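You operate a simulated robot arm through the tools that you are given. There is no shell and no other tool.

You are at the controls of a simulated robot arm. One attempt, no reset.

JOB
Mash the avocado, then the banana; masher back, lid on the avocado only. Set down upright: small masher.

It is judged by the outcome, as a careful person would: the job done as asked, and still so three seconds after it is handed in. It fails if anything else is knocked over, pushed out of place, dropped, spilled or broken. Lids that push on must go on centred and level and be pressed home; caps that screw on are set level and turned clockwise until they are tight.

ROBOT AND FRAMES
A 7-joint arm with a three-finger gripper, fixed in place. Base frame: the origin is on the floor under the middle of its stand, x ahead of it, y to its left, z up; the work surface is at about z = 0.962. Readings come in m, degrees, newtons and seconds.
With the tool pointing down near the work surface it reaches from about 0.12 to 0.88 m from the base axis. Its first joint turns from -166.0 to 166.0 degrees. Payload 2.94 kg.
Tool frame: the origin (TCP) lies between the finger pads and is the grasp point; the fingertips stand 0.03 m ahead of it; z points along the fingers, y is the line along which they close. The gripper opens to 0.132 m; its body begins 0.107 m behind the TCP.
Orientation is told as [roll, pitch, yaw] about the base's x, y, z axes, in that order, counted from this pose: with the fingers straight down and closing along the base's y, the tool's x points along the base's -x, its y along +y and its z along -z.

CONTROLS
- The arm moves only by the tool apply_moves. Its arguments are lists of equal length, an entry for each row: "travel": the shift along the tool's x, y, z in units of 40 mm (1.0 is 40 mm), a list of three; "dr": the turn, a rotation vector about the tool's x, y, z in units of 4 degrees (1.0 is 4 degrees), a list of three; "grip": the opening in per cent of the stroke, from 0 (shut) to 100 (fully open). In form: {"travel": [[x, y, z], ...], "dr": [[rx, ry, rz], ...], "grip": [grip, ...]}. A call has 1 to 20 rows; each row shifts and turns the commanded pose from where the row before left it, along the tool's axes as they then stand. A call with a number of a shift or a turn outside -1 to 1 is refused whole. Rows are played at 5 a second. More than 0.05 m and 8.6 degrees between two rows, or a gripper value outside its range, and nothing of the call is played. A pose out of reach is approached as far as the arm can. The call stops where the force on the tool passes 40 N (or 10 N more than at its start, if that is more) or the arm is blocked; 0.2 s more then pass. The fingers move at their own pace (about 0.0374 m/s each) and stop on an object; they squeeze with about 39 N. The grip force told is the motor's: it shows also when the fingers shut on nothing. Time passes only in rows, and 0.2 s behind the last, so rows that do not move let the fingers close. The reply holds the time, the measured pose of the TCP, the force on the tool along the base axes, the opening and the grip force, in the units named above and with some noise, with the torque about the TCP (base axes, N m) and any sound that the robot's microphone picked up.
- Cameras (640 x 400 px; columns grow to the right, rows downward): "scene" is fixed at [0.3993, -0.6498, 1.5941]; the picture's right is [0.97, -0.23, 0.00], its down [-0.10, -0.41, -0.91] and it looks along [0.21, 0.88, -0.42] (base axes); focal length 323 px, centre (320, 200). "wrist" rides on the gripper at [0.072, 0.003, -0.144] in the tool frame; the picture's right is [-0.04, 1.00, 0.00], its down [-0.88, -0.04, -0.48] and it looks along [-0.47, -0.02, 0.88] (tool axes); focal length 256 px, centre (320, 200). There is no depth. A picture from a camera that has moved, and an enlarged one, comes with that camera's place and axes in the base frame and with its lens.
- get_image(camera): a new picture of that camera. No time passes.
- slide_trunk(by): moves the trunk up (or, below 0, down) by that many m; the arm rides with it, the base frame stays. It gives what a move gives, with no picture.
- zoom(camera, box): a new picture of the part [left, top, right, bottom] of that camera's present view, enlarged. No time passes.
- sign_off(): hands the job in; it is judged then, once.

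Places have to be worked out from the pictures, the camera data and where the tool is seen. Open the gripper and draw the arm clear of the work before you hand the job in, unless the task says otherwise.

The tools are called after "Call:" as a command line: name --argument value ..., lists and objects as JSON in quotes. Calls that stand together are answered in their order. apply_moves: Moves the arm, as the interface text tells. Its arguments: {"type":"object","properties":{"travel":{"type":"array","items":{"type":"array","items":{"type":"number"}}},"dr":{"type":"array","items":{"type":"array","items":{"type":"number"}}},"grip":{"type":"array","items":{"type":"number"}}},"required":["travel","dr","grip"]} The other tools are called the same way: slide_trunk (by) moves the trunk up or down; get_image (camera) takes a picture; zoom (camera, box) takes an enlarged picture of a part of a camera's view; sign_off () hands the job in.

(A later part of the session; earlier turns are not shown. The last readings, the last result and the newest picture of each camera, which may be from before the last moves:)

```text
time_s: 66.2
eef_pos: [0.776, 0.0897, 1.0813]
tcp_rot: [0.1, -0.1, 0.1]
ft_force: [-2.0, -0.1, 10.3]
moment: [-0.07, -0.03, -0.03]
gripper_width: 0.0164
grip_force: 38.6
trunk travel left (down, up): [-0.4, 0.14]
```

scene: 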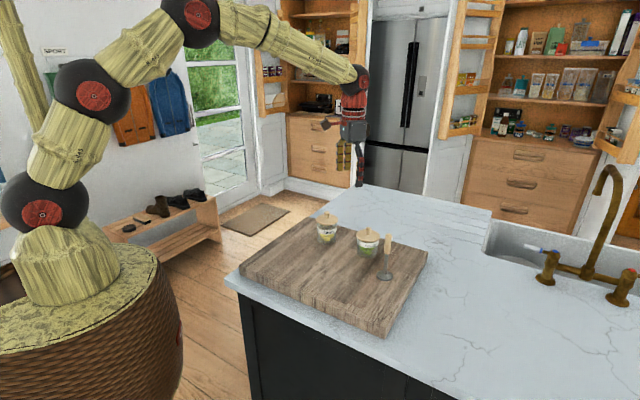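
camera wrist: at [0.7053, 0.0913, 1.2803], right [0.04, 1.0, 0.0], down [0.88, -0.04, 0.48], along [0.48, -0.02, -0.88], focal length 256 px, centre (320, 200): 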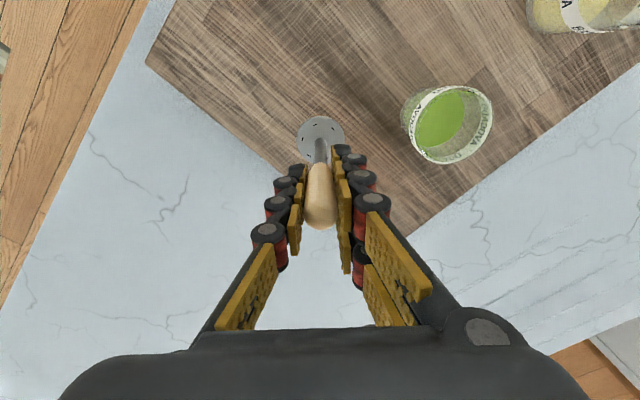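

The disc is on the board with about 10 N. I'll ease off about 1 mm and open the fingers gradually.

Call:
apply_moves --travel '[[0, 0, -0.025], [0, 0, 0], [0, 0, 0], [0, 0, 0], [0, 0, 0], [0, 0, 0]]' --dr '[[0, 0, 0], [0, 0, 0], [0, 0, 0], [0, 0, 0], [0, 0, 0], [0, 0, 0]]' --grip '[5, 14, 22, 32, 45, 45]'

Call:
zoom --camera "scene" --box '[340, 200, 430, 290]'

Call:
get_image --camera "wrist"

```text
time_s: 67.6
eef_pos: [0.7772, 0.0898, 1.0801]
tcp_rot: [0.0, 0.1, 0.0]
ft_force: [-0.9, -0.1, -0.3]
moment: [0.04, 0.02, 0.04]
gripper_width: 0.0593
grip_force: 0.0
trunk travel left (down, up): [-0.4, 0.14]
```

```text
4.44 times, centred on (385, 245) of scene
camera zoom: at [0.3993, -0.6498, 1.5941], right [0.97, -0.23, 0.0], down [-0.1, -0.41, -0.91], along [0.21, 0.88, -0.42], focal length 1436 px, centre (31, 0)
```

zoom: 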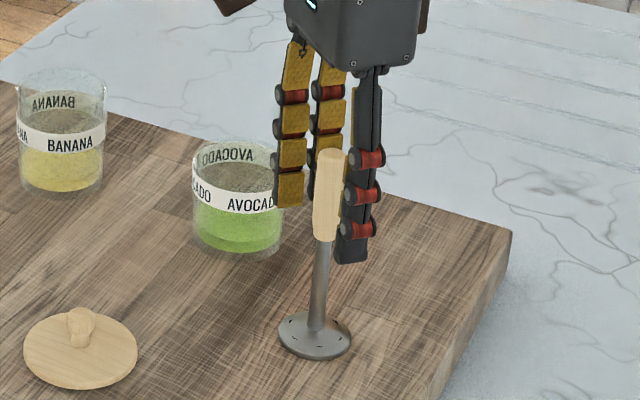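

```text
taken
camera wrist: at [0.7043, 0.0918, 1.2251], right [0.04, 1.0, 0.0], down [0.88, -0.04, 0.48], along [0.47, -0.02, -0.88], focal length 256 px, centre (320, 200)
```

wrist: 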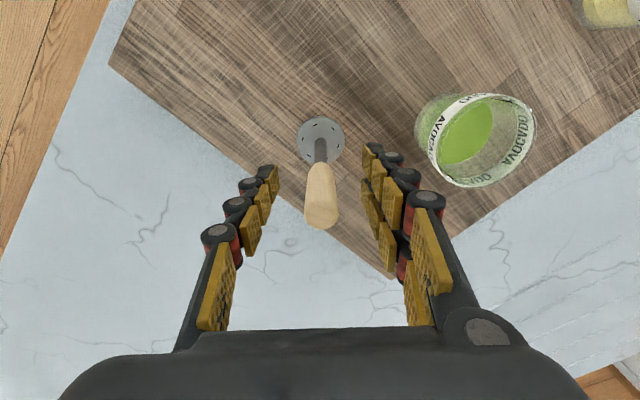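

The masher stands upright on its own in its original place. I'll raise straight up and clear.

Call:
apply_moves --travel '[[0, 0, -0.4], [0, 0, -0.8], [0, 0, -0.9], [0, 0, -0.9], [0, 0, 0]]' --dr '[[0, 0, 0], [0, 0, 0], [0, 0, 0], [0, 0, 0], [0, 0, 0]]' --grip '[45, 45, 45, 45, 45]'

Call:
apply_moves --travel '[[0.8, 0.1, 0], [0.8, 0.1, 0], [0.8, 0.1, 0], [0.8, 0.1, 0], [0.8, 0.1, 0], [0, 0, 0]]' --dr '[[0, 0, 0], [0, 0, 0], [0, 0, 0], [0, 0, 0], [0, 0, 0], [0, 0, 0]]' --grip '[45, 45, 45, 45, 45, 45]'

Call:
get_image --camera "wrist"

Call:
zoom --camera "scene" --box '[280, 190, 420, 300]'

Call:
zoom --camera "wrist" --box '[240, 60, 400, 220]'

```text
time_s: 68.8
eef_pos: [0.7773, 0.0881, 1.2012]
tcp_rot: [0.1, 0.1, -0.1]
ft_force: [0.1, 0.4, -0.3]
moment: [0.0, -0.01, -0.01]
gripper_width: 0.0596
grip_force: 0.0
trunk travel left (down, up): [-0.4, 0.14]
```

```text
time_s: 70.2
eef_pos: [0.6167, 0.1097, 1.2005]
tcp_rot: [0.0, 0.1, 0.1]
ft_force: [0.3, 0.1, -0.2]
moment: [0.01, -0.01, 0.04]
gripper_width: 0.0594
grip_force: 0.0
trunk travel left (down, up): [-0.4, 0.14]
```

```text
taken
camera wrist: at [0.5448, 0.1122, 1.3446], right [0.04, 1.0, 0.0], down [0.88, -0.04, 0.47], along [0.47, -0.02, -0.88], focal length 256 px, centre (320, 200)
```

wrist: 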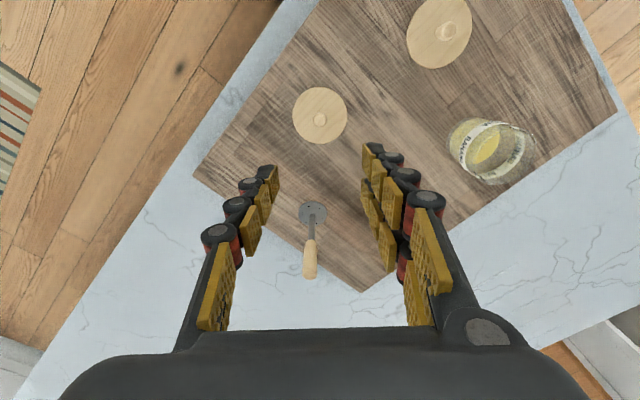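

```text
3.64 times, centred on (350, 245) of scene
camera zoom: at [0.3993, -0.6498, 1.5941], right [0.97, -0.23, 0.0], down [-0.1, -0.41, -0.91], along [0.21, 0.88, -0.42], focal length 1175 px, centre (211, 36)
```

zoom: 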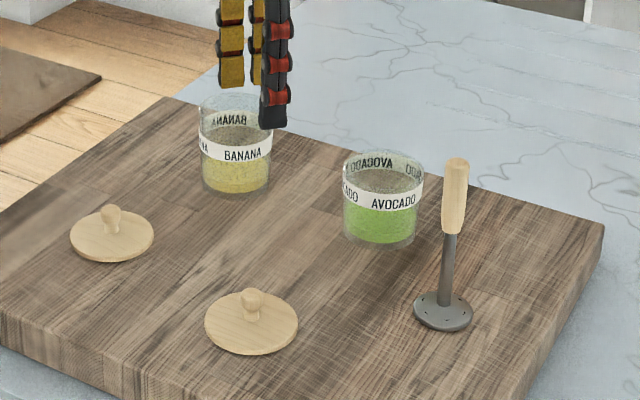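

```text
2.50 times, centred on (320, 140) of wrist
camera zoom: at [0.5448, 0.1122, 1.3446], right [0.04, 1.0, 0.0], down [0.88, -0.04, 0.47], along [0.47, -0.02, -0.88], focal length 640 px, centre (320, 350)
```

zoom: 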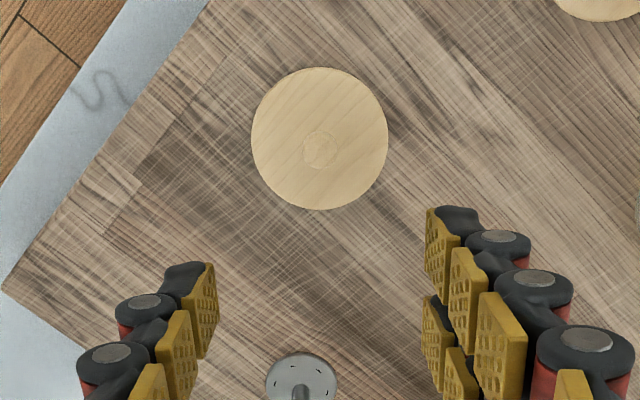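

The masher is upright in place. Next I'll lower over the avocado lid at (0.610, 0.109), where I released it.

Call:
apply_moves --travel '[[0.16, 0, 0.6], [0, 0, 0.8], [0, 0, 0.8], [0, 0, 0.8], [0, 0, 0.8], [0, 0, 0.3], [0, 0, 0]]' --dr '[[0, 0, 0], [0, 0, 0], [0, 0, 0], [0, 0, 0], [0, 0, 0], [0, 0, 0], [0, 0, 0]]' --grip '[45, 45, 45, 45, 45, 45, 45]'

Call:
get_image --camera "wrist"

Call:
zoom --camera "scene" --box '[310, 210, 380, 290]'

```text
time_s: 71.8
eef_pos: [0.6104, 0.109, 1.0378]
tcp_rot: [0.0, 0.0, 0.0]
ft_force: [0.2, -0.5, 0.0]
moment: [0.0, 0.0, -0.01]
gripper_width: 0.0594
grip_force: 0.1
trunk travel left (down, up): [-0.4, 0.14]
```

```text
taken
camera wrist: at [0.5382, 0.1119, 1.1811], right [0.04, 1.0, 0.0], down [0.88, -0.04, 0.48], along [0.47, -0.02, -0.88], focal length 256 px, centre (320, 200)
```

wrist: 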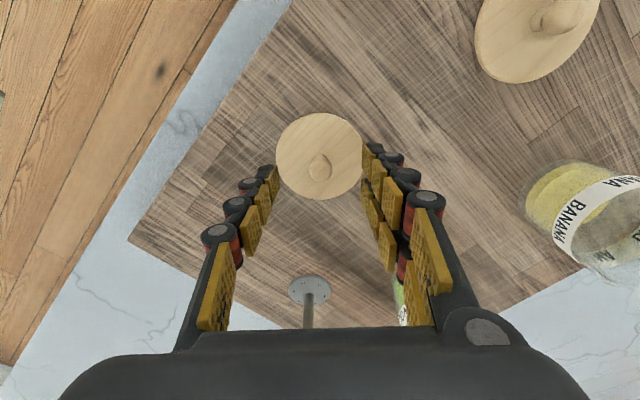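

```text
5.00 times, centred on (345, 250) of scene
camera zoom: at [0.3993, -0.6498, 1.5941], right [0.97, -0.23, 0.0], down [-0.1, -0.41, -0.91], along [0.21, 0.88, -0.42], focal length 1615 px, centre (195, -50)
```

zoom: 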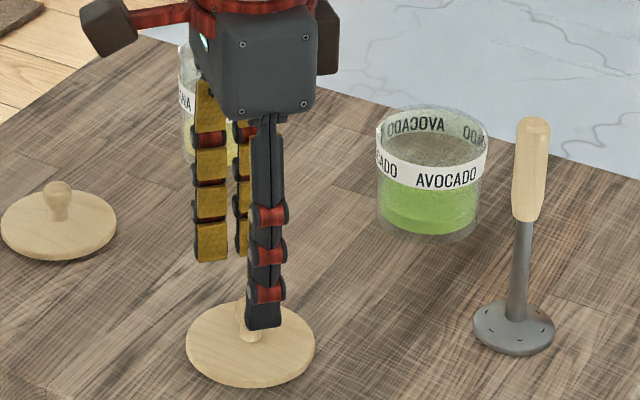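

Aligned over the lid knob; I'll descend to the earlier grip height of about 1.0035 and close.

Call:
apply_moves --travel '[[0, 0, 0.4], [0, 0, 0.3], [0, 0, 0.14], [0, 0, 0]]' --dr '[[0, 0, 0], [0, 0, 0], [0, 0, 0], [0, 0, 0]]' --grip '[45, 45, 45, 45]'

Call:
apply_moves --travel '[[0, 0, 0], [0, 0, 0], [0, 0, 0], [0, 0, 0], [0, 0, 0], [0, 0, 0]]' --dr '[[0, 0, 0], [0, 0, 0], [0, 0, 0], [0, 0, 0], [0, 0, 0], [0, 0, 0]]' --grip '[32, 22, 12, 5, 5, 5]'

Call:
get_image --camera "wrist"

```text
time_s: 72.8
eef_pos: [0.6111, 0.108, 1.0025]
tcp_rot: [-0.1, 0.0, 0.0]
ft_force: [0.2, -0.3, -0.1]
moment: [-0.01, 0.02, -0.02]
gripper_width: 0.0595
grip_force: 0.1
trunk travel left (down, up): [-0.4, 0.14]
```

```text
time_s: 74.2
eef_pos: [0.6096, 0.1078, 1.0032]
tcp_rot: [0.0, 0.1, 0.0]
ft_force: [-0.3, -0.2, -0.4]
moment: [0.01, 0.01, 0.0]
gripper_width: 0.016
grip_force: 39.1
trunk travel left (down, up): [-0.4, 0.14]
```

```text
taken
camera wrist: at [0.5379, 0.1109, 1.1472], right [0.04, 1.0, 0.0], down [0.88, -0.04, 0.48], along [0.47, -0.02, -0.88], focal length 256 px, centre (320, 200)
```

wrist: 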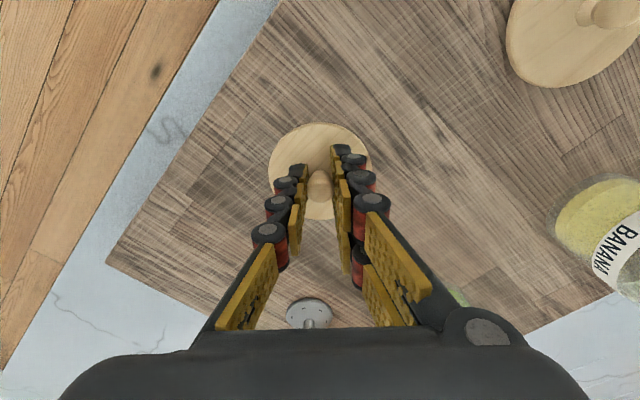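

The lid is gripped. I'll raise it high, check the lid alone comes up, and move to a spot beside the avocado jar to measure the jar's exact centre.

Call:
apply_moves --travel '[[0, 0, -0.3], [0, 0, -0.8], [0, 0, -0.95], [0, 0, -0.95], [0, 0, -0.95], [0, 0, -0.95], [-0.94, 0.045, 0], [-0.94, 0.045, 0], [-0.94, 0.045, 0], [-0.94, 0.045, 0], [0, 0, 0]]' --dr '[[0, 0, 0], [0, 0, 0], [0, 0, 0], [0, 0, 0], [0, 0, 0], [0, 0, 0], [0, 0, 0], [0, 0, 0], [0, 0, 0], [0, 0, 0], [0, 0, 0]]' --grip '[5, 5, 5, 5, 5, 5, 5, 5, 5, 5, 5]'

Call:
get_image --camera "wrist"

Call:
zoom --camera "wrist" --box '[330, 60, 490, 220]'

Call:
zoom --camera "scene" --box '[350, 225, 390, 265]'

```text
time_s: 76.6
eef_pos: [0.7587, 0.1153, 1.201]
tcp_rot: [0.1, -0.1, 0.1]
ft_force: [-0.8, -0.4, -0.7]
moment: [0.01, -0.03, 0.01]
gripper_width: 0.016
grip_force: 39.0
trunk travel left (down, up): [-0.4, 0.14]
```

```text
taken
camera wrist: at [0.6868, 0.119, 1.345], right [0.04, 1.0, 0.0], down [0.88, -0.04, 0.48], along [0.48, -0.02, -0.88], focal length 256 px, centre (320, 200)
```

wrist: 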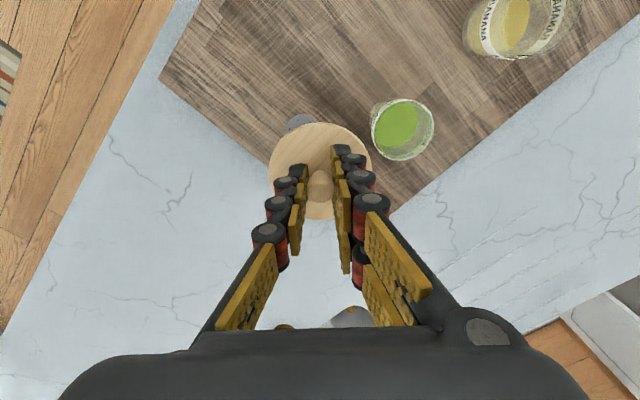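

```text
2.50 times, centred on (410, 140) of wrist
camera zoom: at [0.6868, 0.119, 1.345], right [0.04, 1.0, 0.0], down [0.88, -0.04, 0.48], along [0.48, -0.02, -0.88], focal length 640 px, centre (95, 350)
```

zoom: 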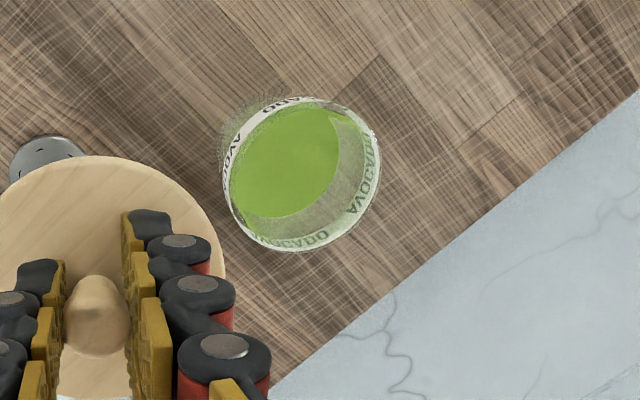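

```text
10.00 times, centred on (370, 245) of scene
camera zoom: at [0.3993, -0.6498, 1.5941], right [0.97, -0.23, 0.0], down [-0.1, -0.41, -0.91], along [0.21, 0.88, -0.42], focal length 3231 px, centre (-180, -250)
```

zoom: 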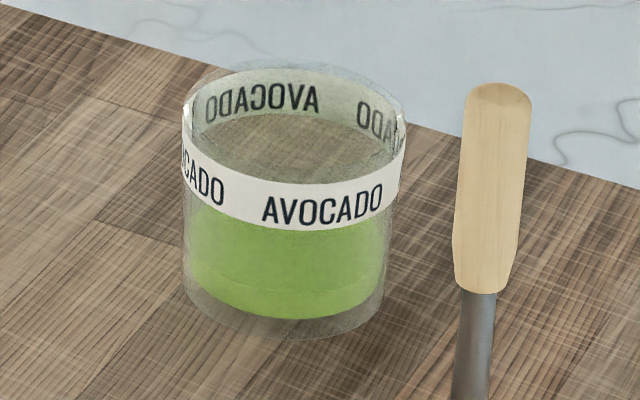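

I estimate the jar centre is now at about (0.766, 0.2187). I'll move the lid over it at a safe height and come partway down to check alignment.

Call:
apply_moves --travel '[[-0.061, 0.862, 0], [-0.061, 0.862, 0], [-0.061, 0.862, 0], [0, 0, 0.6], [0, 0, 0.8], [0, 0, 0.7], [0, 0, 0], [0, 0, 0]]' --dr '[[0, 0, 0], [0, 0, 0], [0, 0, 0], [0, 0, 0], [0, 0, 0], [0, 0, 0], [0, 0, 0], [0, 0, 0]]' --grip '[5, 5, 5, 5, 5, 5, 5, 5]'

Call:
zoom --camera "scene" --box '[340, 210, 400, 270]'

Call:
zoom --camera "wrist" --box '[240, 60, 400, 220]'

```text
time_s: 78.4
eef_pos: [0.7677, 0.221, 1.1135]
tcp_rot: [0.0, 0.1, 0.0]
ft_force: [0.0, -0.3, -0.5]
moment: [0.0, 0.02, -0.03]
gripper_width: 0.0159
grip_force: 38.9
trunk travel left (down, up): [-0.4, 0.14]
```

```text
6.67 times, centred on (370, 240) of scene
camera zoom: at [0.3993, -0.6498, 1.5941], right [0.97, -0.23, 0.0], down [-0.1, -0.41, -0.91], along [0.21, 0.88, -0.42], focal length 2154 px, centre (-13, -67)
```

zoom: 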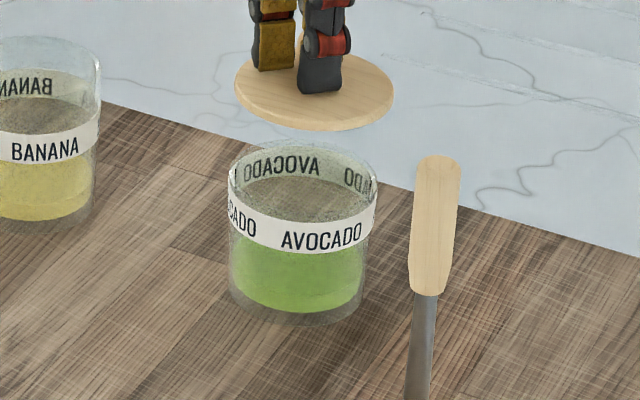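

```text
2.50 times, centred on (320, 140) of wrist
camera zoom: at [0.6952, 0.2235, 1.2582], right [0.04, 1.0, 0.0], down [0.88, -0.04, 0.48], along [0.47, -0.02, -0.88], focal length 640 px, centre (320, 350)
```

zoom: 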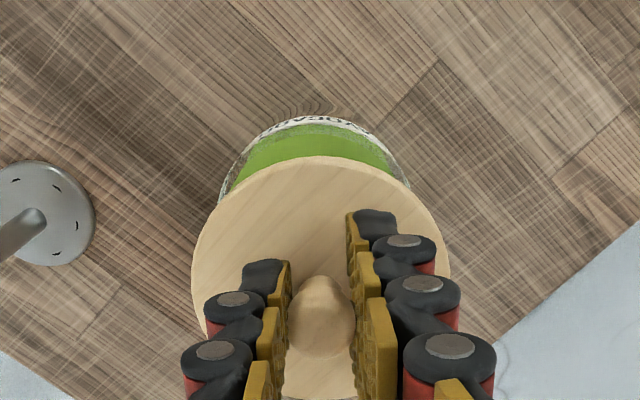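

Comparing lid and rim in both views, the lid is about 2.7 mm too far in +x and 1.4 mm in +y. I'll correct that and lower closer before checking again.

Call:
apply_moves --travel '[[0.068, -0.035, 0], [0, 0, 0.3], [0, 0, 0.3], [0, 0, 0], [0, 0, 0]]' --dr '[[0, 0, 0], [0, 0, 0], [0, 0, 0], [0, 0, 0], [0, 0, 0]]' --grip '[5, 5, 5, 5, 5]'

Call:
zoom --camera "scene" --box '[345, 215, 395, 265]'

Call:
zoom --camera "wrist" --box '[240, 60, 400, 220]'

```text
time_s: 79.6
eef_pos: [0.7654, 0.2174, 1.0902]
tcp_rot: [0.0, 0.0, 0.0]
ft_force: [-0.2, -0.4, -0.1]
moment: [-0.02, -0.03, -0.01]
gripper_width: 0.0159
grip_force: 38.9
trunk travel left (down, up): [-0.4, 0.14]
```

```text
8.00 times, centred on (370, 240) of scene
camera zoom: at [0.3993, -0.6498, 1.5941], right [0.97, -0.23, 0.0], down [-0.1, -0.41, -0.91], along [0.21, 0.88, -0.42], focal length 2585 px, centre (-80, -120)
```

zoom: 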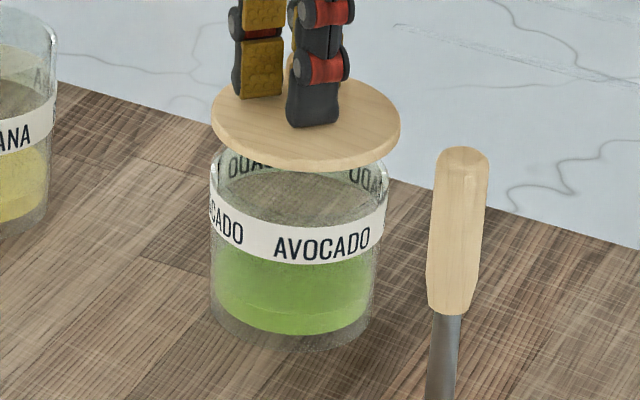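

```text
2.50 times, centred on (320, 140) of wrist
camera zoom: at [0.6932, 0.2219, 1.2341], right [0.04, 1.0, 0.0], down [0.88, -0.04, 0.48], along [0.47, -0.02, -0.88], focal length 640 px, centre (320, 350)
```

zoom: 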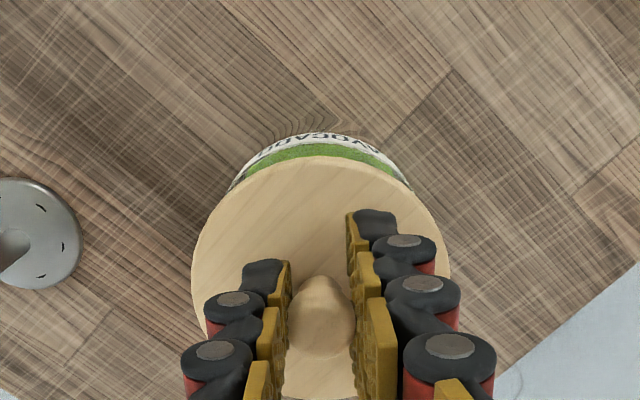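

Nearly aligned; I'll zoom in tighter to measure the remaining offset between lid and rim.

Call:
zoom --camera "scene" --box '[352, 222, 384, 242]'

Call:
zoom --camera "wrist" --box '[280, 80, 360, 130]'

```text
16.00 times, centred on (368, 232) of scene
camera zoom: at [0.3993, -0.6498, 1.5941], right [0.97, -0.23, 0.0], down [-0.1, -0.41, -0.91], along [0.21, 0.88, -0.42], focal length 5169 px, centre (-448, -312)
```

zoom: 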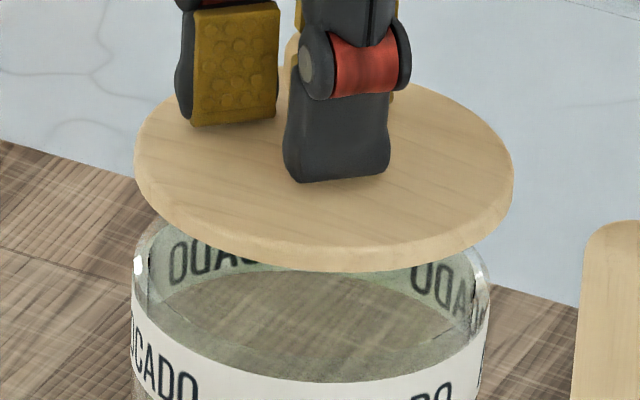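

```text
8.00 times, centred on (320, 105) of wrist
camera zoom: at [0.6932, 0.2219, 1.2341], right [0.04, 1.0, 0.0], down [0.88, -0.04, 0.48], along [0.47, -0.02, -0.88], focal length 2048 px, centre (320, 960)
```

zoom: 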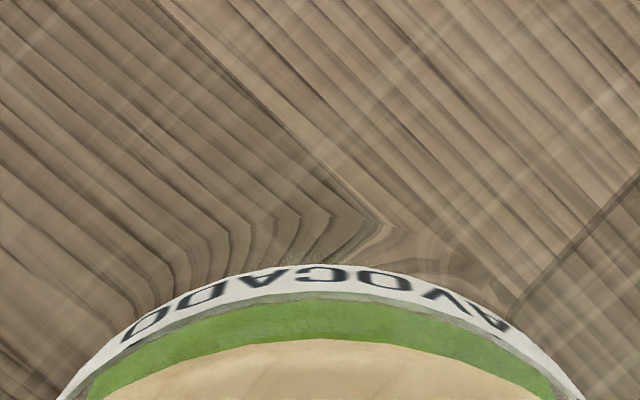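

Lid and jar are within about 1 mm in both axes. I'll lower gently toward the seat at TCP≈1.068, watching for contact.

Call:
apply_moves --travel '[[0.012, 0, 0.2], [0, 0, 0.15], [0, 0, 0.1], [0, 0, 0]]' --dr '[[0, 0, 0], [0, 0, 0], [0, 0, 0], [0, 0, 0]]' --grip '[5, 5, 5, 5]'

Call:
zoom --camera "scene" --box '[345, 220, 393, 260]'

```text
time_s: 80.6
eef_pos: [0.7652, 0.2194, 1.0743]
tcp_rot: [0.0, 0.0, 0.0]
ft_force: [-0.1, 0.8, 0.1]
moment: [-0.03, -0.03, 0.0]
gripper_width: 0.016
grip_force: 39.7
trunk travel left (down, up): [-0.4, 0.14]
```

```text
10.00 times, centred on (369, 240) of scene
camera zoom: at [0.3993, -0.6498, 1.5941], right [0.97, -0.23, 0.0], down [-0.1, -0.41, -0.91], along [0.21, 0.88, -0.42], focal length 3231 px, centre (-170, -200)
```

zoom: 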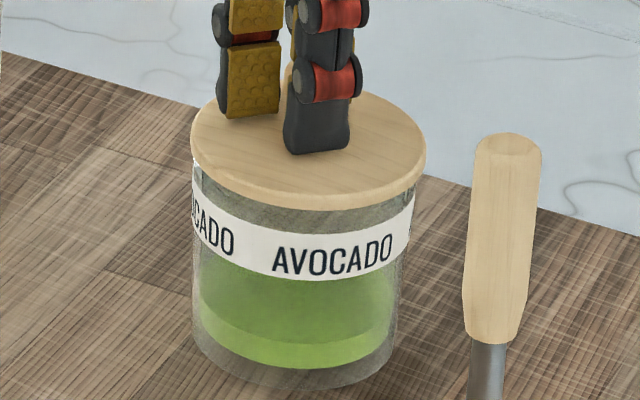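

I'll compare against the original lid-on view using the same zoom window.

Call:
zoom --camera "scene" --box '[340, 220, 410, 290]'

Call:
zoom --camera "scene" --box '[352, 228, 392, 253]'

Call:
zoom --camera "wrist" --box '[240, 60, 400, 220]'

```text
5.71 times, centred on (375, 255) of scene
camera zoom: at [0.3993, -0.6498, 1.5941], right [0.97, -0.23, 0.0], down [-0.1, -0.41, -0.91], along [0.21, 0.88, -0.42], focal length 1846 px, centre (6, -114)
```

zoom: 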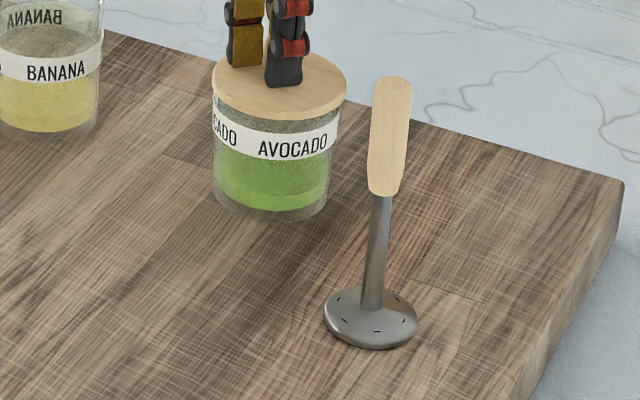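

```text
16.00 times, centred on (372, 240) of scene
camera zoom: at [0.3993, -0.6498, 1.5941], right [0.97, -0.23, 0.0], down [-0.1, -0.41, -0.91], along [0.21, 0.88, -0.42], focal length 5169 px, centre (-512, -448)
```

zoom: 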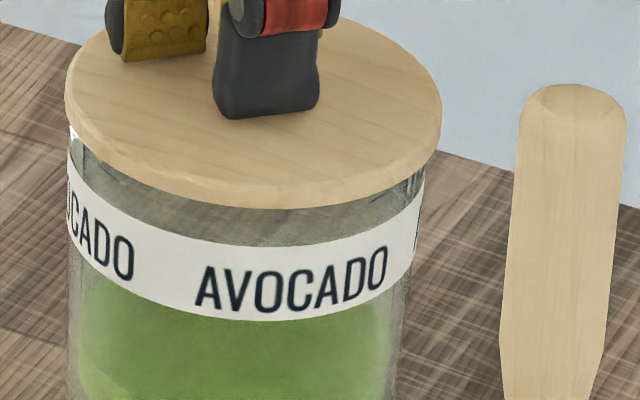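

```text
2.50 times, centred on (320, 140) of wrist
camera zoom: at [0.6929, 0.222, 1.2171], right [0.04, 1.0, 0.0], down [0.88, -0.04, 0.48], along [0.47, -0.02, -0.88], focal length 640 px, centre (320, 350)
```

zoom: 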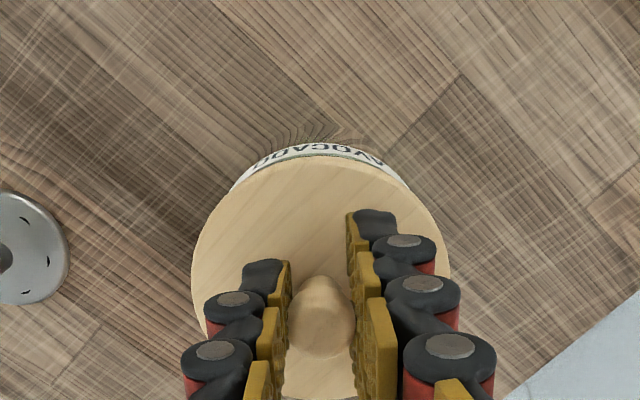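

The lid is still roughly 0.8 mm toward +x relative to the jar. I'll nudge it and continue lowering to the rim.

Call:
apply_moves --travel '[[0.02, 0, 0.05], [0, 0, 0.05], [0, 0, 0]]' --dr '[[0, 0, 0], [0, 0, 0], [0, 0, 0]]' --grip '[5, 5, 5]'

Call:
apply_moves --travel '[[0, 0, 0.04], [0, 0, 0.03], [0, 0, 0]]' --dr '[[0, 0, 0], [0, 0, 0], [0, 0, 0]]' --grip '[5, 5, 5]'

Call:
zoom --camera "scene" --box '[352, 228, 392, 253]'

```text
time_s: 81.4
eef_pos: [0.7631, 0.2175, 1.0689]
tcp_rot: [0.0, -0.1, -0.1]
ft_force: [-0.5, -0.6, 0.1]
moment: [-0.02, 0.01, 0.0]
gripper_width: 0.0161
grip_force: 39.3
trunk travel left (down, up): [-0.4, 0.14]
```

```text
time_s: 82.2
eef_pos: [0.7652, 0.2184, 1.0674]
tcp_rot: [0.0, 0.0, 0.2]
ft_force: [0.6, 1.8, 3.7]
moment: [0.04, 0.1, 0.01]
gripper_width: 0.0158
grip_force: 38.9
trunk travel left (down, up): [-0.4, 0.14]
```

```text
16.00 times, centred on (372, 240) of scene
camera zoom: at [0.3993, -0.6498, 1.5941], right [0.97, -0.23, 0.0], down [-0.1, -0.41, -0.91], along [0.21, 0.88, -0.42], focal length 5169 px, centre (-512, -448)
```

zoom: 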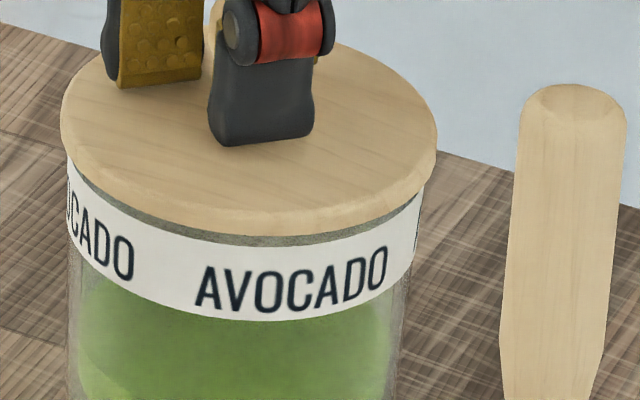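

Light contact at the rim (3.7 N); a small gap remains compared with the original fit. I'll press down gently while still holding the knob level.

Call:
apply_moves --travel '[[0, 0, 0.04], [0, 0, 0.03], [0, 0, 0]]' --dr '[[0, 0, 0], [0, 0, 0], [0, 0, 0]]' --grip '[5, 5, 5]'

Call:
zoom --camera "scene" --box '[352, 228, 392, 253]'

```text
time_s: 83.0
eef_pos: [0.7633, 0.2187, 1.0678]
tcp_rot: [0.1, -0.2, 0.1]
ft_force: [0.2, 2.1, 19.7]
moment: [0.05, 0.29, 0.01]
gripper_width: 0.0159
grip_force: 39.1
trunk travel left (down, up): [-0.4, 0.14]
```

```text
16.00 times, centred on (372, 240) of scene
camera zoom: at [0.3993, -0.6498, 1.5941], right [0.97, -0.23, 0.0], down [-0.1, -0.41, -0.91], along [0.21, 0.88, -0.42], focal length 5169 px, centre (-512, -448)
```

zoom: 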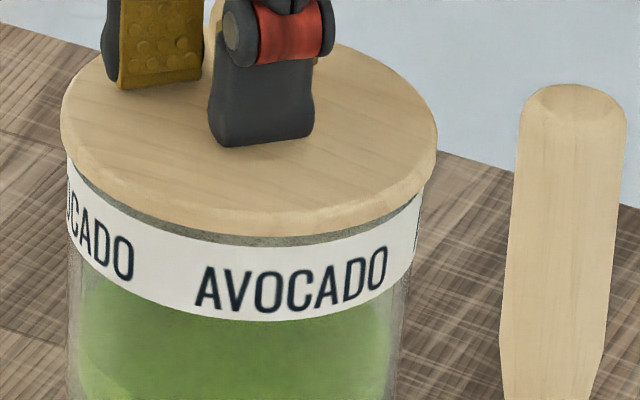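

Lid and jar are aligned within a fraction of a millimetre. I'll press a bit harder, up to about 35 N.

Call:
apply_moves --travel '[[0, 0, 0.03], [0, 0, 0.02], [0, 0, 0], [0, 0, 0]]' --dr '[[0, 0, 0], [0, 0, 0], [0, 0, 0], [0, 0, 0]]' --grip '[5, 5, 5, 5]'

Call:
zoom --camera "scene" --box '[352, 228, 392, 253]'

```text
time_s: 84.0
eef_pos: [0.7637, 0.2192, 1.0676]
tcp_rot: [0.0, -0.3, 0.0]
ft_force: [4.4, 2.4, 39.5]
moment: [0.06, -0.09, 0.0]
gripper_width: 0.0159
grip_force: 38.6
trunk travel left (down, up): [-0.4, 0.14]
```

```text
16.00 times, centred on (372, 240) of scene
camera zoom: at [0.3993, -0.6498, 1.5941], right [0.97, -0.23, 0.0], down [-0.1, -0.41, -0.91], along [0.21, 0.88, -0.42], focal length 5169 px, centre (-512, -448)
```

zoom: 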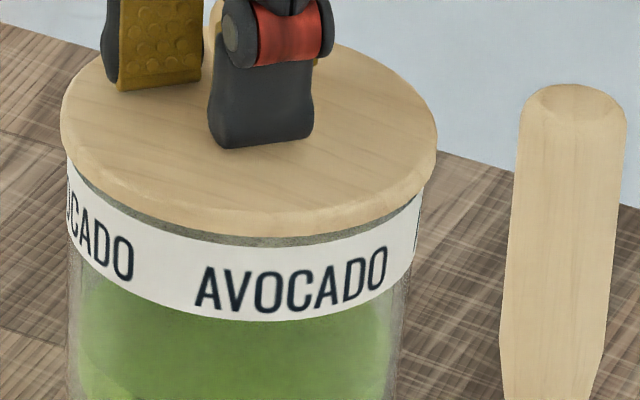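

No movement at 39 N and no sound, so it may seat fully once released. I'll ease off, open the fingers and rise, then press on the knob from above with closed fingers.

Call:
apply_moves --travel '[[0, 0, -0.08], [0, 0, -0.02], [0, 0, 0], [0, 0, 0], [0, 0, 0], [0, 0, 0], [0, 0, 0]]' --dr '[[0, 0, 0], [0, 0, 0], [0, 0, 0], [0, 0, 0], [0, 0, 0], [0, 0, 0], [0, 0, 0]]' --grip '[5, 5, 12, 20, 30, 45, 45]'

Call:
zoom --camera "scene" --box '[352, 228, 392, 253]'

Call:
apply_moves --travel '[[0, 0, -0.3], [0, 0, -0.6], [0, 0, -0.8], [0, 0, 0]]' --dr '[[0, 0, 0], [0, 0, 0], [0, 0, 0], [0, 0, 0]]' --grip '[45, 45, 45, 45]'

Call:
zoom --camera "scene" --box '[352, 222, 392, 262]'

Call:
zoom --camera "wrist" --box '[240, 60, 400, 220]'

```text
time_s: 85.6
eef_pos: [0.7632, 0.2182, 1.0654]
tcp_rot: [0.1, 0.1, 0.2]
ft_force: [0.3, -0.5, 0.4]
moment: [0.02, -0.03, 0.0]
gripper_width: 0.0591
grip_force: 0.0
trunk travel left (down, up): [-0.4, 0.14]
heard: snap
```

```text
16.00 times, centred on (372, 240) of scene
camera zoom: at [0.3993, -0.6498, 1.5941], right [0.97, -0.23, 0.0], down [-0.1, -0.41, -0.91], along [0.21, 0.88, -0.42], focal length 5169 px, centre (-512, -448)
```

zoom: 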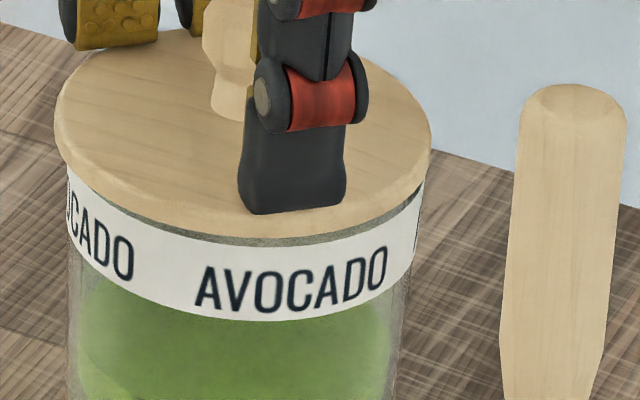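

```text
time_s: 86.6
eef_pos: [0.7637, 0.2184, 1.1327]
tcp_rot: [0.0, 0.1, 0.0]
ft_force: [-0.1, -0.1, -0.9]
moment: [-0.03, 0.03, 0.0]
gripper_width: 0.0596
grip_force: 0.0
trunk travel left (down, up): [-0.4, 0.14]
```

```text
10.00 times, centred on (372, 242) of scene
camera zoom: at [0.3993, -0.6498, 1.5941], right [0.97, -0.23, 0.0], down [-0.1, -0.41, -0.91], along [0.21, 0.88, -0.42], focal length 3231 px, centre (-200, -220)
```

zoom: 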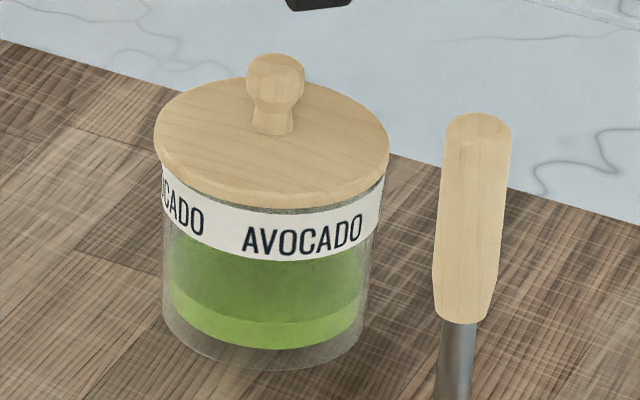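

```text
2.50 times, centred on (320, 140) of wrist
camera zoom: at [0.691, 0.2211, 1.2757], right [0.04, 1.0, 0.0], down [0.88, -0.04, 0.47], along [0.47, -0.02, -0.88], focal length 640 px, centre (320, 350)
```

zoom: 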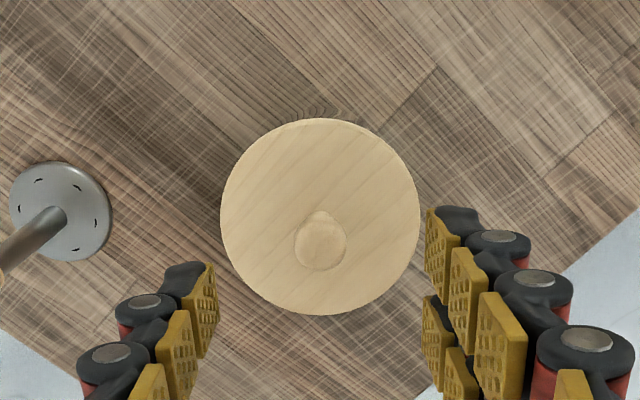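

A "snap" was heard on release, and the lid now sits level and centred as it did originally. To make sure it is home, I'll close the fingers above the knob and press straight down moderately.

Call:
apply_moves --travel '[[-0.03, 0, 0], [0, 0, 0], [0, 0, 0], [0, 0, 0], [0, 0, 0], [0, 0, 0.4], [0, 0, 0.4], [0, 0, 0]]' --dr '[[0, 0, 0], [0, 0, 0], [0, 0, 0], [0, 0, 0], [0, 0, 0], [0, 0, 0], [0, 0, 0], [0, 0, 0]]' --grip '[30, 15, 2, 2, 2, 2, 2, 2]'

Call:
zoom --camera "scene" --box '[352, 212, 392, 252]'

Call:
zoom --camera "wrist" --box '[240, 80, 400, 240]'

```text
time_s: 88.4
eef_pos: [0.7652, 0.2189, 1.1004]
tcp_rot: [0.1, 0.1, 0.1]
ft_force: [0.6, -0.3, 0.8]
moment: [-0.05, 0.02, -0.02]
gripper_width: 0.0028
grip_force: 0.1
trunk travel left (down, up): [-0.4, 0.14]
```

```text
10.00 times, centred on (372, 232) of scene
camera zoom: at [0.3993, -0.6498, 1.5941], right [0.97, -0.23, 0.0], down [-0.1, -0.41, -0.91], along [0.21, 0.88, -0.42], focal length 3231 px, centre (-200, -120)
```

zoom: 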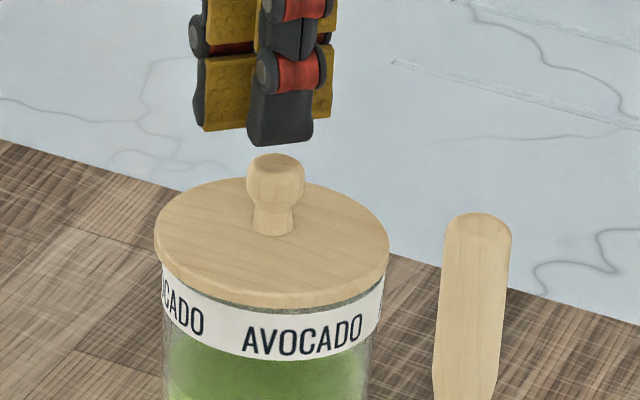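

```text
2.50 times, centred on (320, 160) of wrist
camera zoom: at [0.6915, 0.2222, 1.2444], right [0.04, 1.0, 0.0], down [0.88, -0.04, 0.48], along [0.47, -0.02, -0.88], focal length 640 px, centre (320, 300)
```

zoom: 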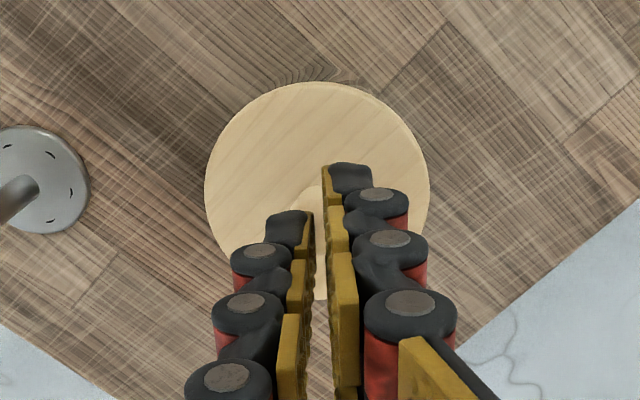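

The closed fingertips are just above the knob and centred. I'll press down in small steps.

Call:
apply_moves --travel '[[0, 0, 0.1], [0, 0, 0.1], [0, 0, 0.05], [0, 0, 0]]' --dr '[[0, 0, 0], [0, 0, 0], [0, 0, 0], [0, 0, 0]]' --grip '[2, 2, 2, 2]'

```text
time_s: 89.4
eef_pos: [0.7647, 0.2189, 1.092]
tcp_rot: [-0.1, 0.0, 0.0]
ft_force: [-0.6, 0.3, -0.3]
moment: [0.03, 0.03, 0.0]
gripper_width: 0.0027
grip_force: 0.0
trunk travel left (down, up): [-0.4, 0.14]
```

Call:
apply_moves --travel '[[0, 0, 0.05], [0, 0, 0.05], [0, 0, 0.03], [0, 0, 0]]' --dr '[[0, 0, 0], [0, 0, 0], [0, 0, 0], [0, 0, 0]]' --grip '[2, 2, 2, 2]'

```text
time_s: 90.4
eef_pos: [0.7643, 0.2185, 1.0881]
tcp_rot: [0.1, -0.1, 0.1]
ft_force: [0.2, 0.6, 5.4]
moment: [0.04, 0.02, 0.0]
gripper_width: 0.0058
grip_force: 15.9
trunk travel left (down, up): [-0.4, 0.14]
```

Contact with the knob at 5 N. I'll press a little further to about 25–30 N.

Call:
apply_moves --travel '[[0, 0, 0.04], [0, 0, 0.03], [0, 0, 0]]' --dr '[[0, 0, 0], [0, 0, 0], [0, 0, 0]]' --grip '[0, 0, 0]'

Call:
zoom --camera "scene" --box '[352, 222, 392, 262]'

```text
time_s: 91.2
eef_pos: [0.7664, 0.2193, 1.0885]
tcp_rot: [0.2, -0.3, 0.0]
ft_force: [1.2, -1.9, 21.2]
moment: [-0.02, -0.04, 0.0]
gripper_width: 0.0062
grip_force: 28.1
trunk travel left (down, up): [-0.4, 0.14]
```

```text
10.00 times, centred on (372, 242) of scene
camera zoom: at [0.3993, -0.6498, 1.5941], right [0.97, -0.23, 0.0], down [-0.1, -0.41, -0.91], along [0.21, 0.88, -0.42], focal length 3231 px, centre (-200, -220)
```

zoom: 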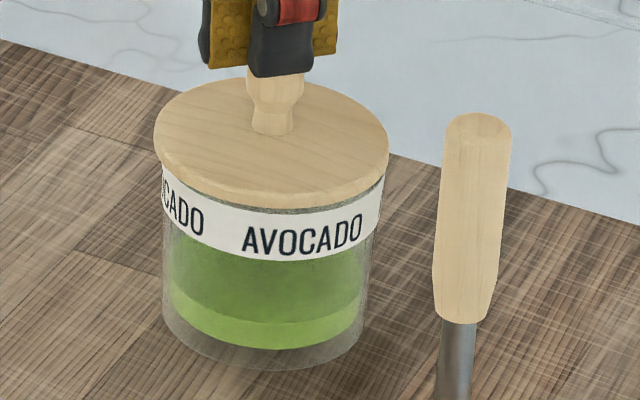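

The lid holds firm at 21 N without moving. One slightly stronger press, then I'll withdraw.

Call:
apply_moves --travel '[[0, 0, 0.03], [0, 0, 0], [0, 0, 0]]' --dr '[[0, 0, 0], [0, 0, 0], [0, 0, 0]]' --grip '[0, 0, 0]'

Call:
apply_moves --travel '[[0, 0, -0.15], [0, 0, -0.3], [0, 0, -0.6], [0, 0, -0.9], [0, 0, -0.9], [0, 0, 0]]' --dr '[[0, 0, 0], [0, 0, 0], [0, 0, 0], [0, 0, 0], [0, 0, 0], [0, 0, 0]]' --grip '[0, 0, 0, 0, 0, 0]'

Call:
zoom --camera "scene" --box '[352, 222, 392, 262]'

Call:
get_image --camera "wrist"

```text
time_s: 92.0
eef_pos: [0.7654, 0.218, 1.0875]
tcp_rot: [0.1, -0.2, 0.1]
ft_force: [6.2, -2.4, 34.5]
moment: [-0.23, -0.28, -0.08]
gripper_width: 0.0058
grip_force: 28.4
trunk travel left (down, up): [-0.4, 0.14]
```

```text
time_s: 93.4
eef_pos: [0.7651, 0.2184, 1.1954]
tcp_rot: [-0.1, 0.2, 0.1]
ft_force: [0.6, -0.7, 0.5]
moment: [-0.01, 0.0, 0.03]
gripper_width: 0.0
grip_force: 28.5
trunk travel left (down, up): [-0.4, 0.14]
```

```text
10.00 times, centred on (372, 242) of scene
camera zoom: at [0.3993, -0.6498, 1.5941], right [0.97, -0.23, 0.0], down [-0.1, -0.41, -0.91], along [0.21, 0.88, -0.42], focal length 3231 px, centre (-200, -220)
```

zoom: 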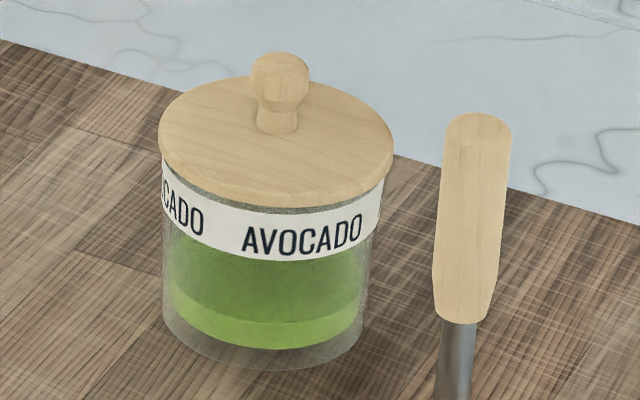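

```text
taken
camera wrist: at [0.6917, 0.2213, 1.3386], right [0.04, 1.0, 0.0], down [0.88, -0.04, 0.47], along [0.47, -0.02, -0.88], focal length 256 px, centre (320, 200)
```

wrist: 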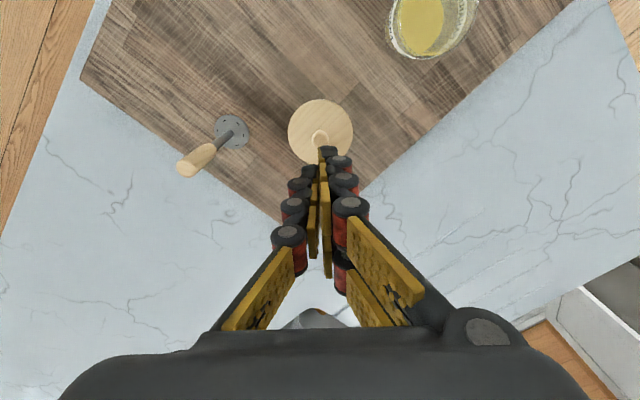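

The lid appears to have shifted about 1.5 mm toward +x during that press. I'll look closely at how it sits.

Call:
zoom --camera "scene" --box '[352, 228, 392, 253]'

Call:
zoom --camera "wrist" --box '[270, 80, 370, 180]'

Call:
zoom --camera "scene" --box '[340, 220, 410, 290]'

```text
16.00 times, centred on (372, 240) of scene
camera zoom: at [0.3993, -0.6498, 1.5941], right [0.97, -0.23, 0.0], down [-0.1, -0.41, -0.91], along [0.21, 0.88, -0.42], focal length 5169 px, centre (-512, -448)
```

zoom: 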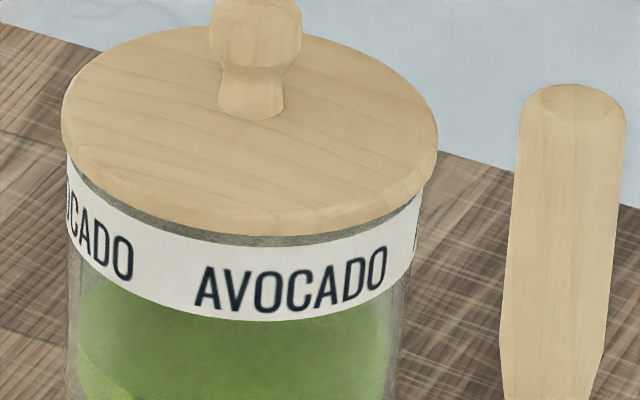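

```text
4.00 times, centred on (320, 130) of wrist
camera zoom: at [0.6917, 0.2213, 1.3386], right [0.04, 1.0, 0.0], down [0.88, -0.04, 0.47], along [0.47, -0.02, -0.88], focal length 1024 px, centre (320, 480)
```

zoom: 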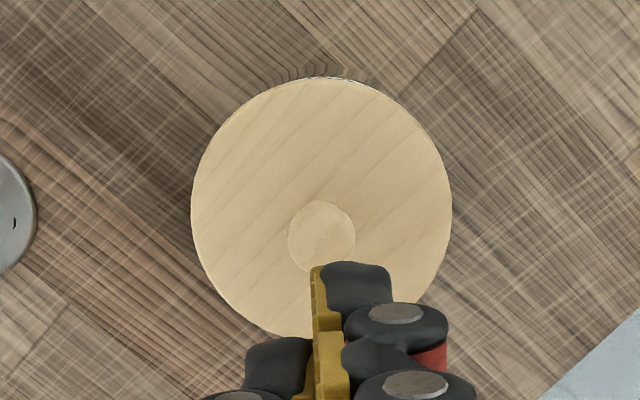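

```text
5.71 times, centred on (375, 255) of scene
camera zoom: at [0.3993, -0.6498, 1.5941], right [0.97, -0.23, 0.0], down [-0.1, -0.41, -0.91], along [0.21, 0.88, -0.42], focal length 1846 px, centre (6, -114)
```

zoom: 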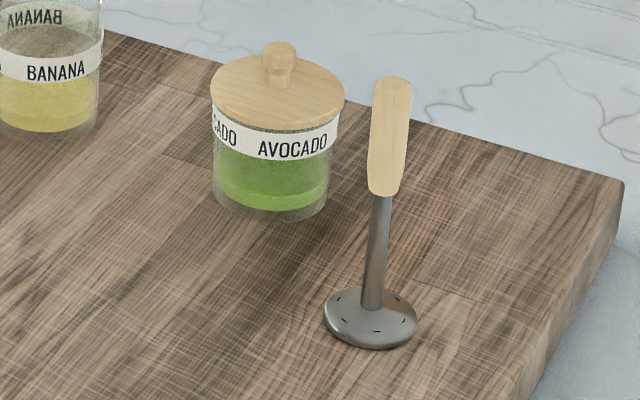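

The lid is level, down on the rim and within about 1 mm of centre. I'll do a balanced press on the flat of the lid with the fingers partly open around the knob, so the push is even and not on the rounded knob.

Call:
apply_moves --travel '[[0, 0, 0], [0, 0, 0], [0, 0, 0], [0, 0, 0], [0, 0, 0.7], [0, 0, 0.8], [0, 0, 0.8], [0, 0, 0.5], [0, 0, 0.2], [0, 0, 0]]' --dr '[[0, 0, 0], [0, 0, 0], [0, 0, 0], [0, 0, 0], [0, 0, 0], [0, 0, 0], [0, 0, 0], [0, 0, 0], [0, 0, 0], [0, 0, 0]]' --grip '[10, 20, 35, 35, 35, 35, 35, 35, 35, 35]'

Call:
zoom --camera "wrist" --box '[240, 80, 400, 240]'

Call:
zoom --camera "scene" --box '[350, 218, 390, 258]'

```text
time_s: 95.6
eef_pos: [0.7645, 0.2177, 1.0763]
tcp_rot: [0.0, 0.0, 0.0]
ft_force: [0.1, 0.3, -0.7]
moment: [0.0, 0.01, -0.01]
gripper_width: 0.0462
grip_force: 0.0
trunk travel left (down, up): [-0.4, 0.14]
```

```text
2.50 times, centred on (320, 160) of wrist
camera zoom: at [0.6919, 0.2211, 1.2199], right [0.04, 1.0, 0.0], down [0.88, -0.04, 0.48], along [0.47, -0.02, -0.88], focal length 640 px, centre (320, 300)
```

zoom: 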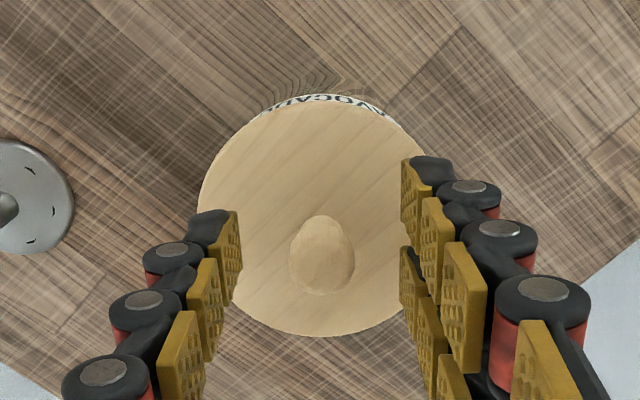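

```text
10.00 times, centred on (370, 238) of scene
camera zoom: at [0.3993, -0.6498, 1.5941], right [0.97, -0.23, 0.0], down [-0.1, -0.41, -0.91], along [0.21, 0.88, -0.42], focal length 3231 px, centre (-180, -180)
```

zoom: 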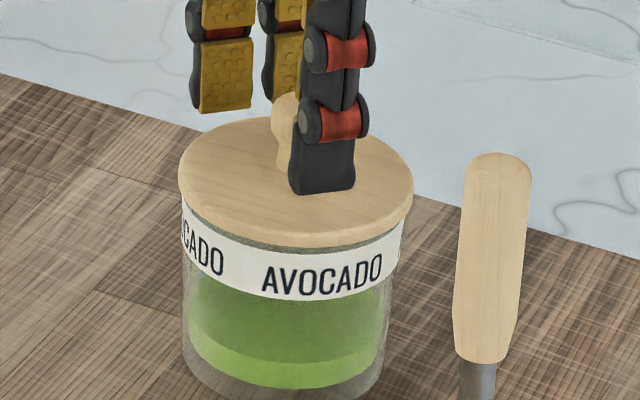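

The fingers straddle the knob evenly over the lid. I'll press down in small steps.

Call:
apply_moves --travel '[[0, 0, 0.12], [0, 0, 0.08], [0, 0, 0.06], [0, 0, 0]]' --dr '[[0, 0, 0], [0, 0, 0], [0, 0, 0], [0, 0, 0]]' --grip '[35, 35, 35, 35]'

Call:
apply_moves --travel '[[0, 0, 0.03], [0, 0, 0.03], [0, 0, 0]]' --dr '[[0, 0, 0], [0, 0, 0], [0, 0, 0]]' --grip '[35, 35, 35]'

Call:
zoom --camera "scene" --box '[352, 228, 392, 253]'

```text
time_s: 96.6
eef_pos: [0.7644, 0.2196, 1.0669]
tcp_rot: [0.0, 0.0, 0.0]
ft_force: [-0.3, -0.5, -0.3]
moment: [-0.02, 0.01, -0.02]
gripper_width: 0.0462
grip_force: 0.1
trunk travel left (down, up): [-0.4, 0.14]
```

```text
time_s: 97.4
eef_pos: [0.7651, 0.2196, 1.0647]
tcp_rot: [0.0, -0.2, 0.0]
ft_force: [-3.0, -0.9, 8.8]
moment: [0.07, 0.13, 0.07]
gripper_width: 0.0464
grip_force: 0.2
trunk travel left (down, up): [-0.4, 0.14]
```

```text
16.00 times, centred on (372, 240) of scene
camera zoom: at [0.3993, -0.6498, 1.5941], right [0.97, -0.23, 0.0], down [-0.1, -0.41, -0.91], along [0.21, 0.88, -0.42], focal length 5169 px, centre (-512, -448)
```

zoom: 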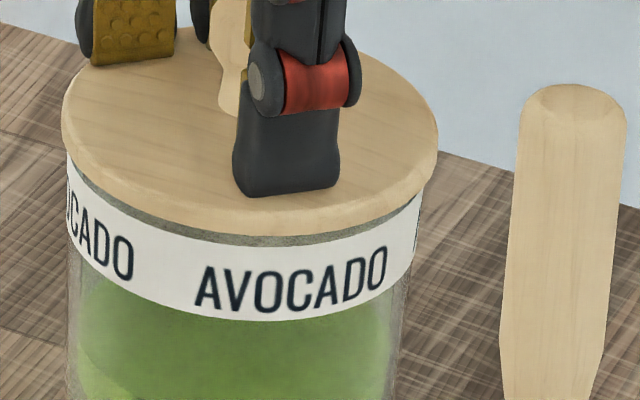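

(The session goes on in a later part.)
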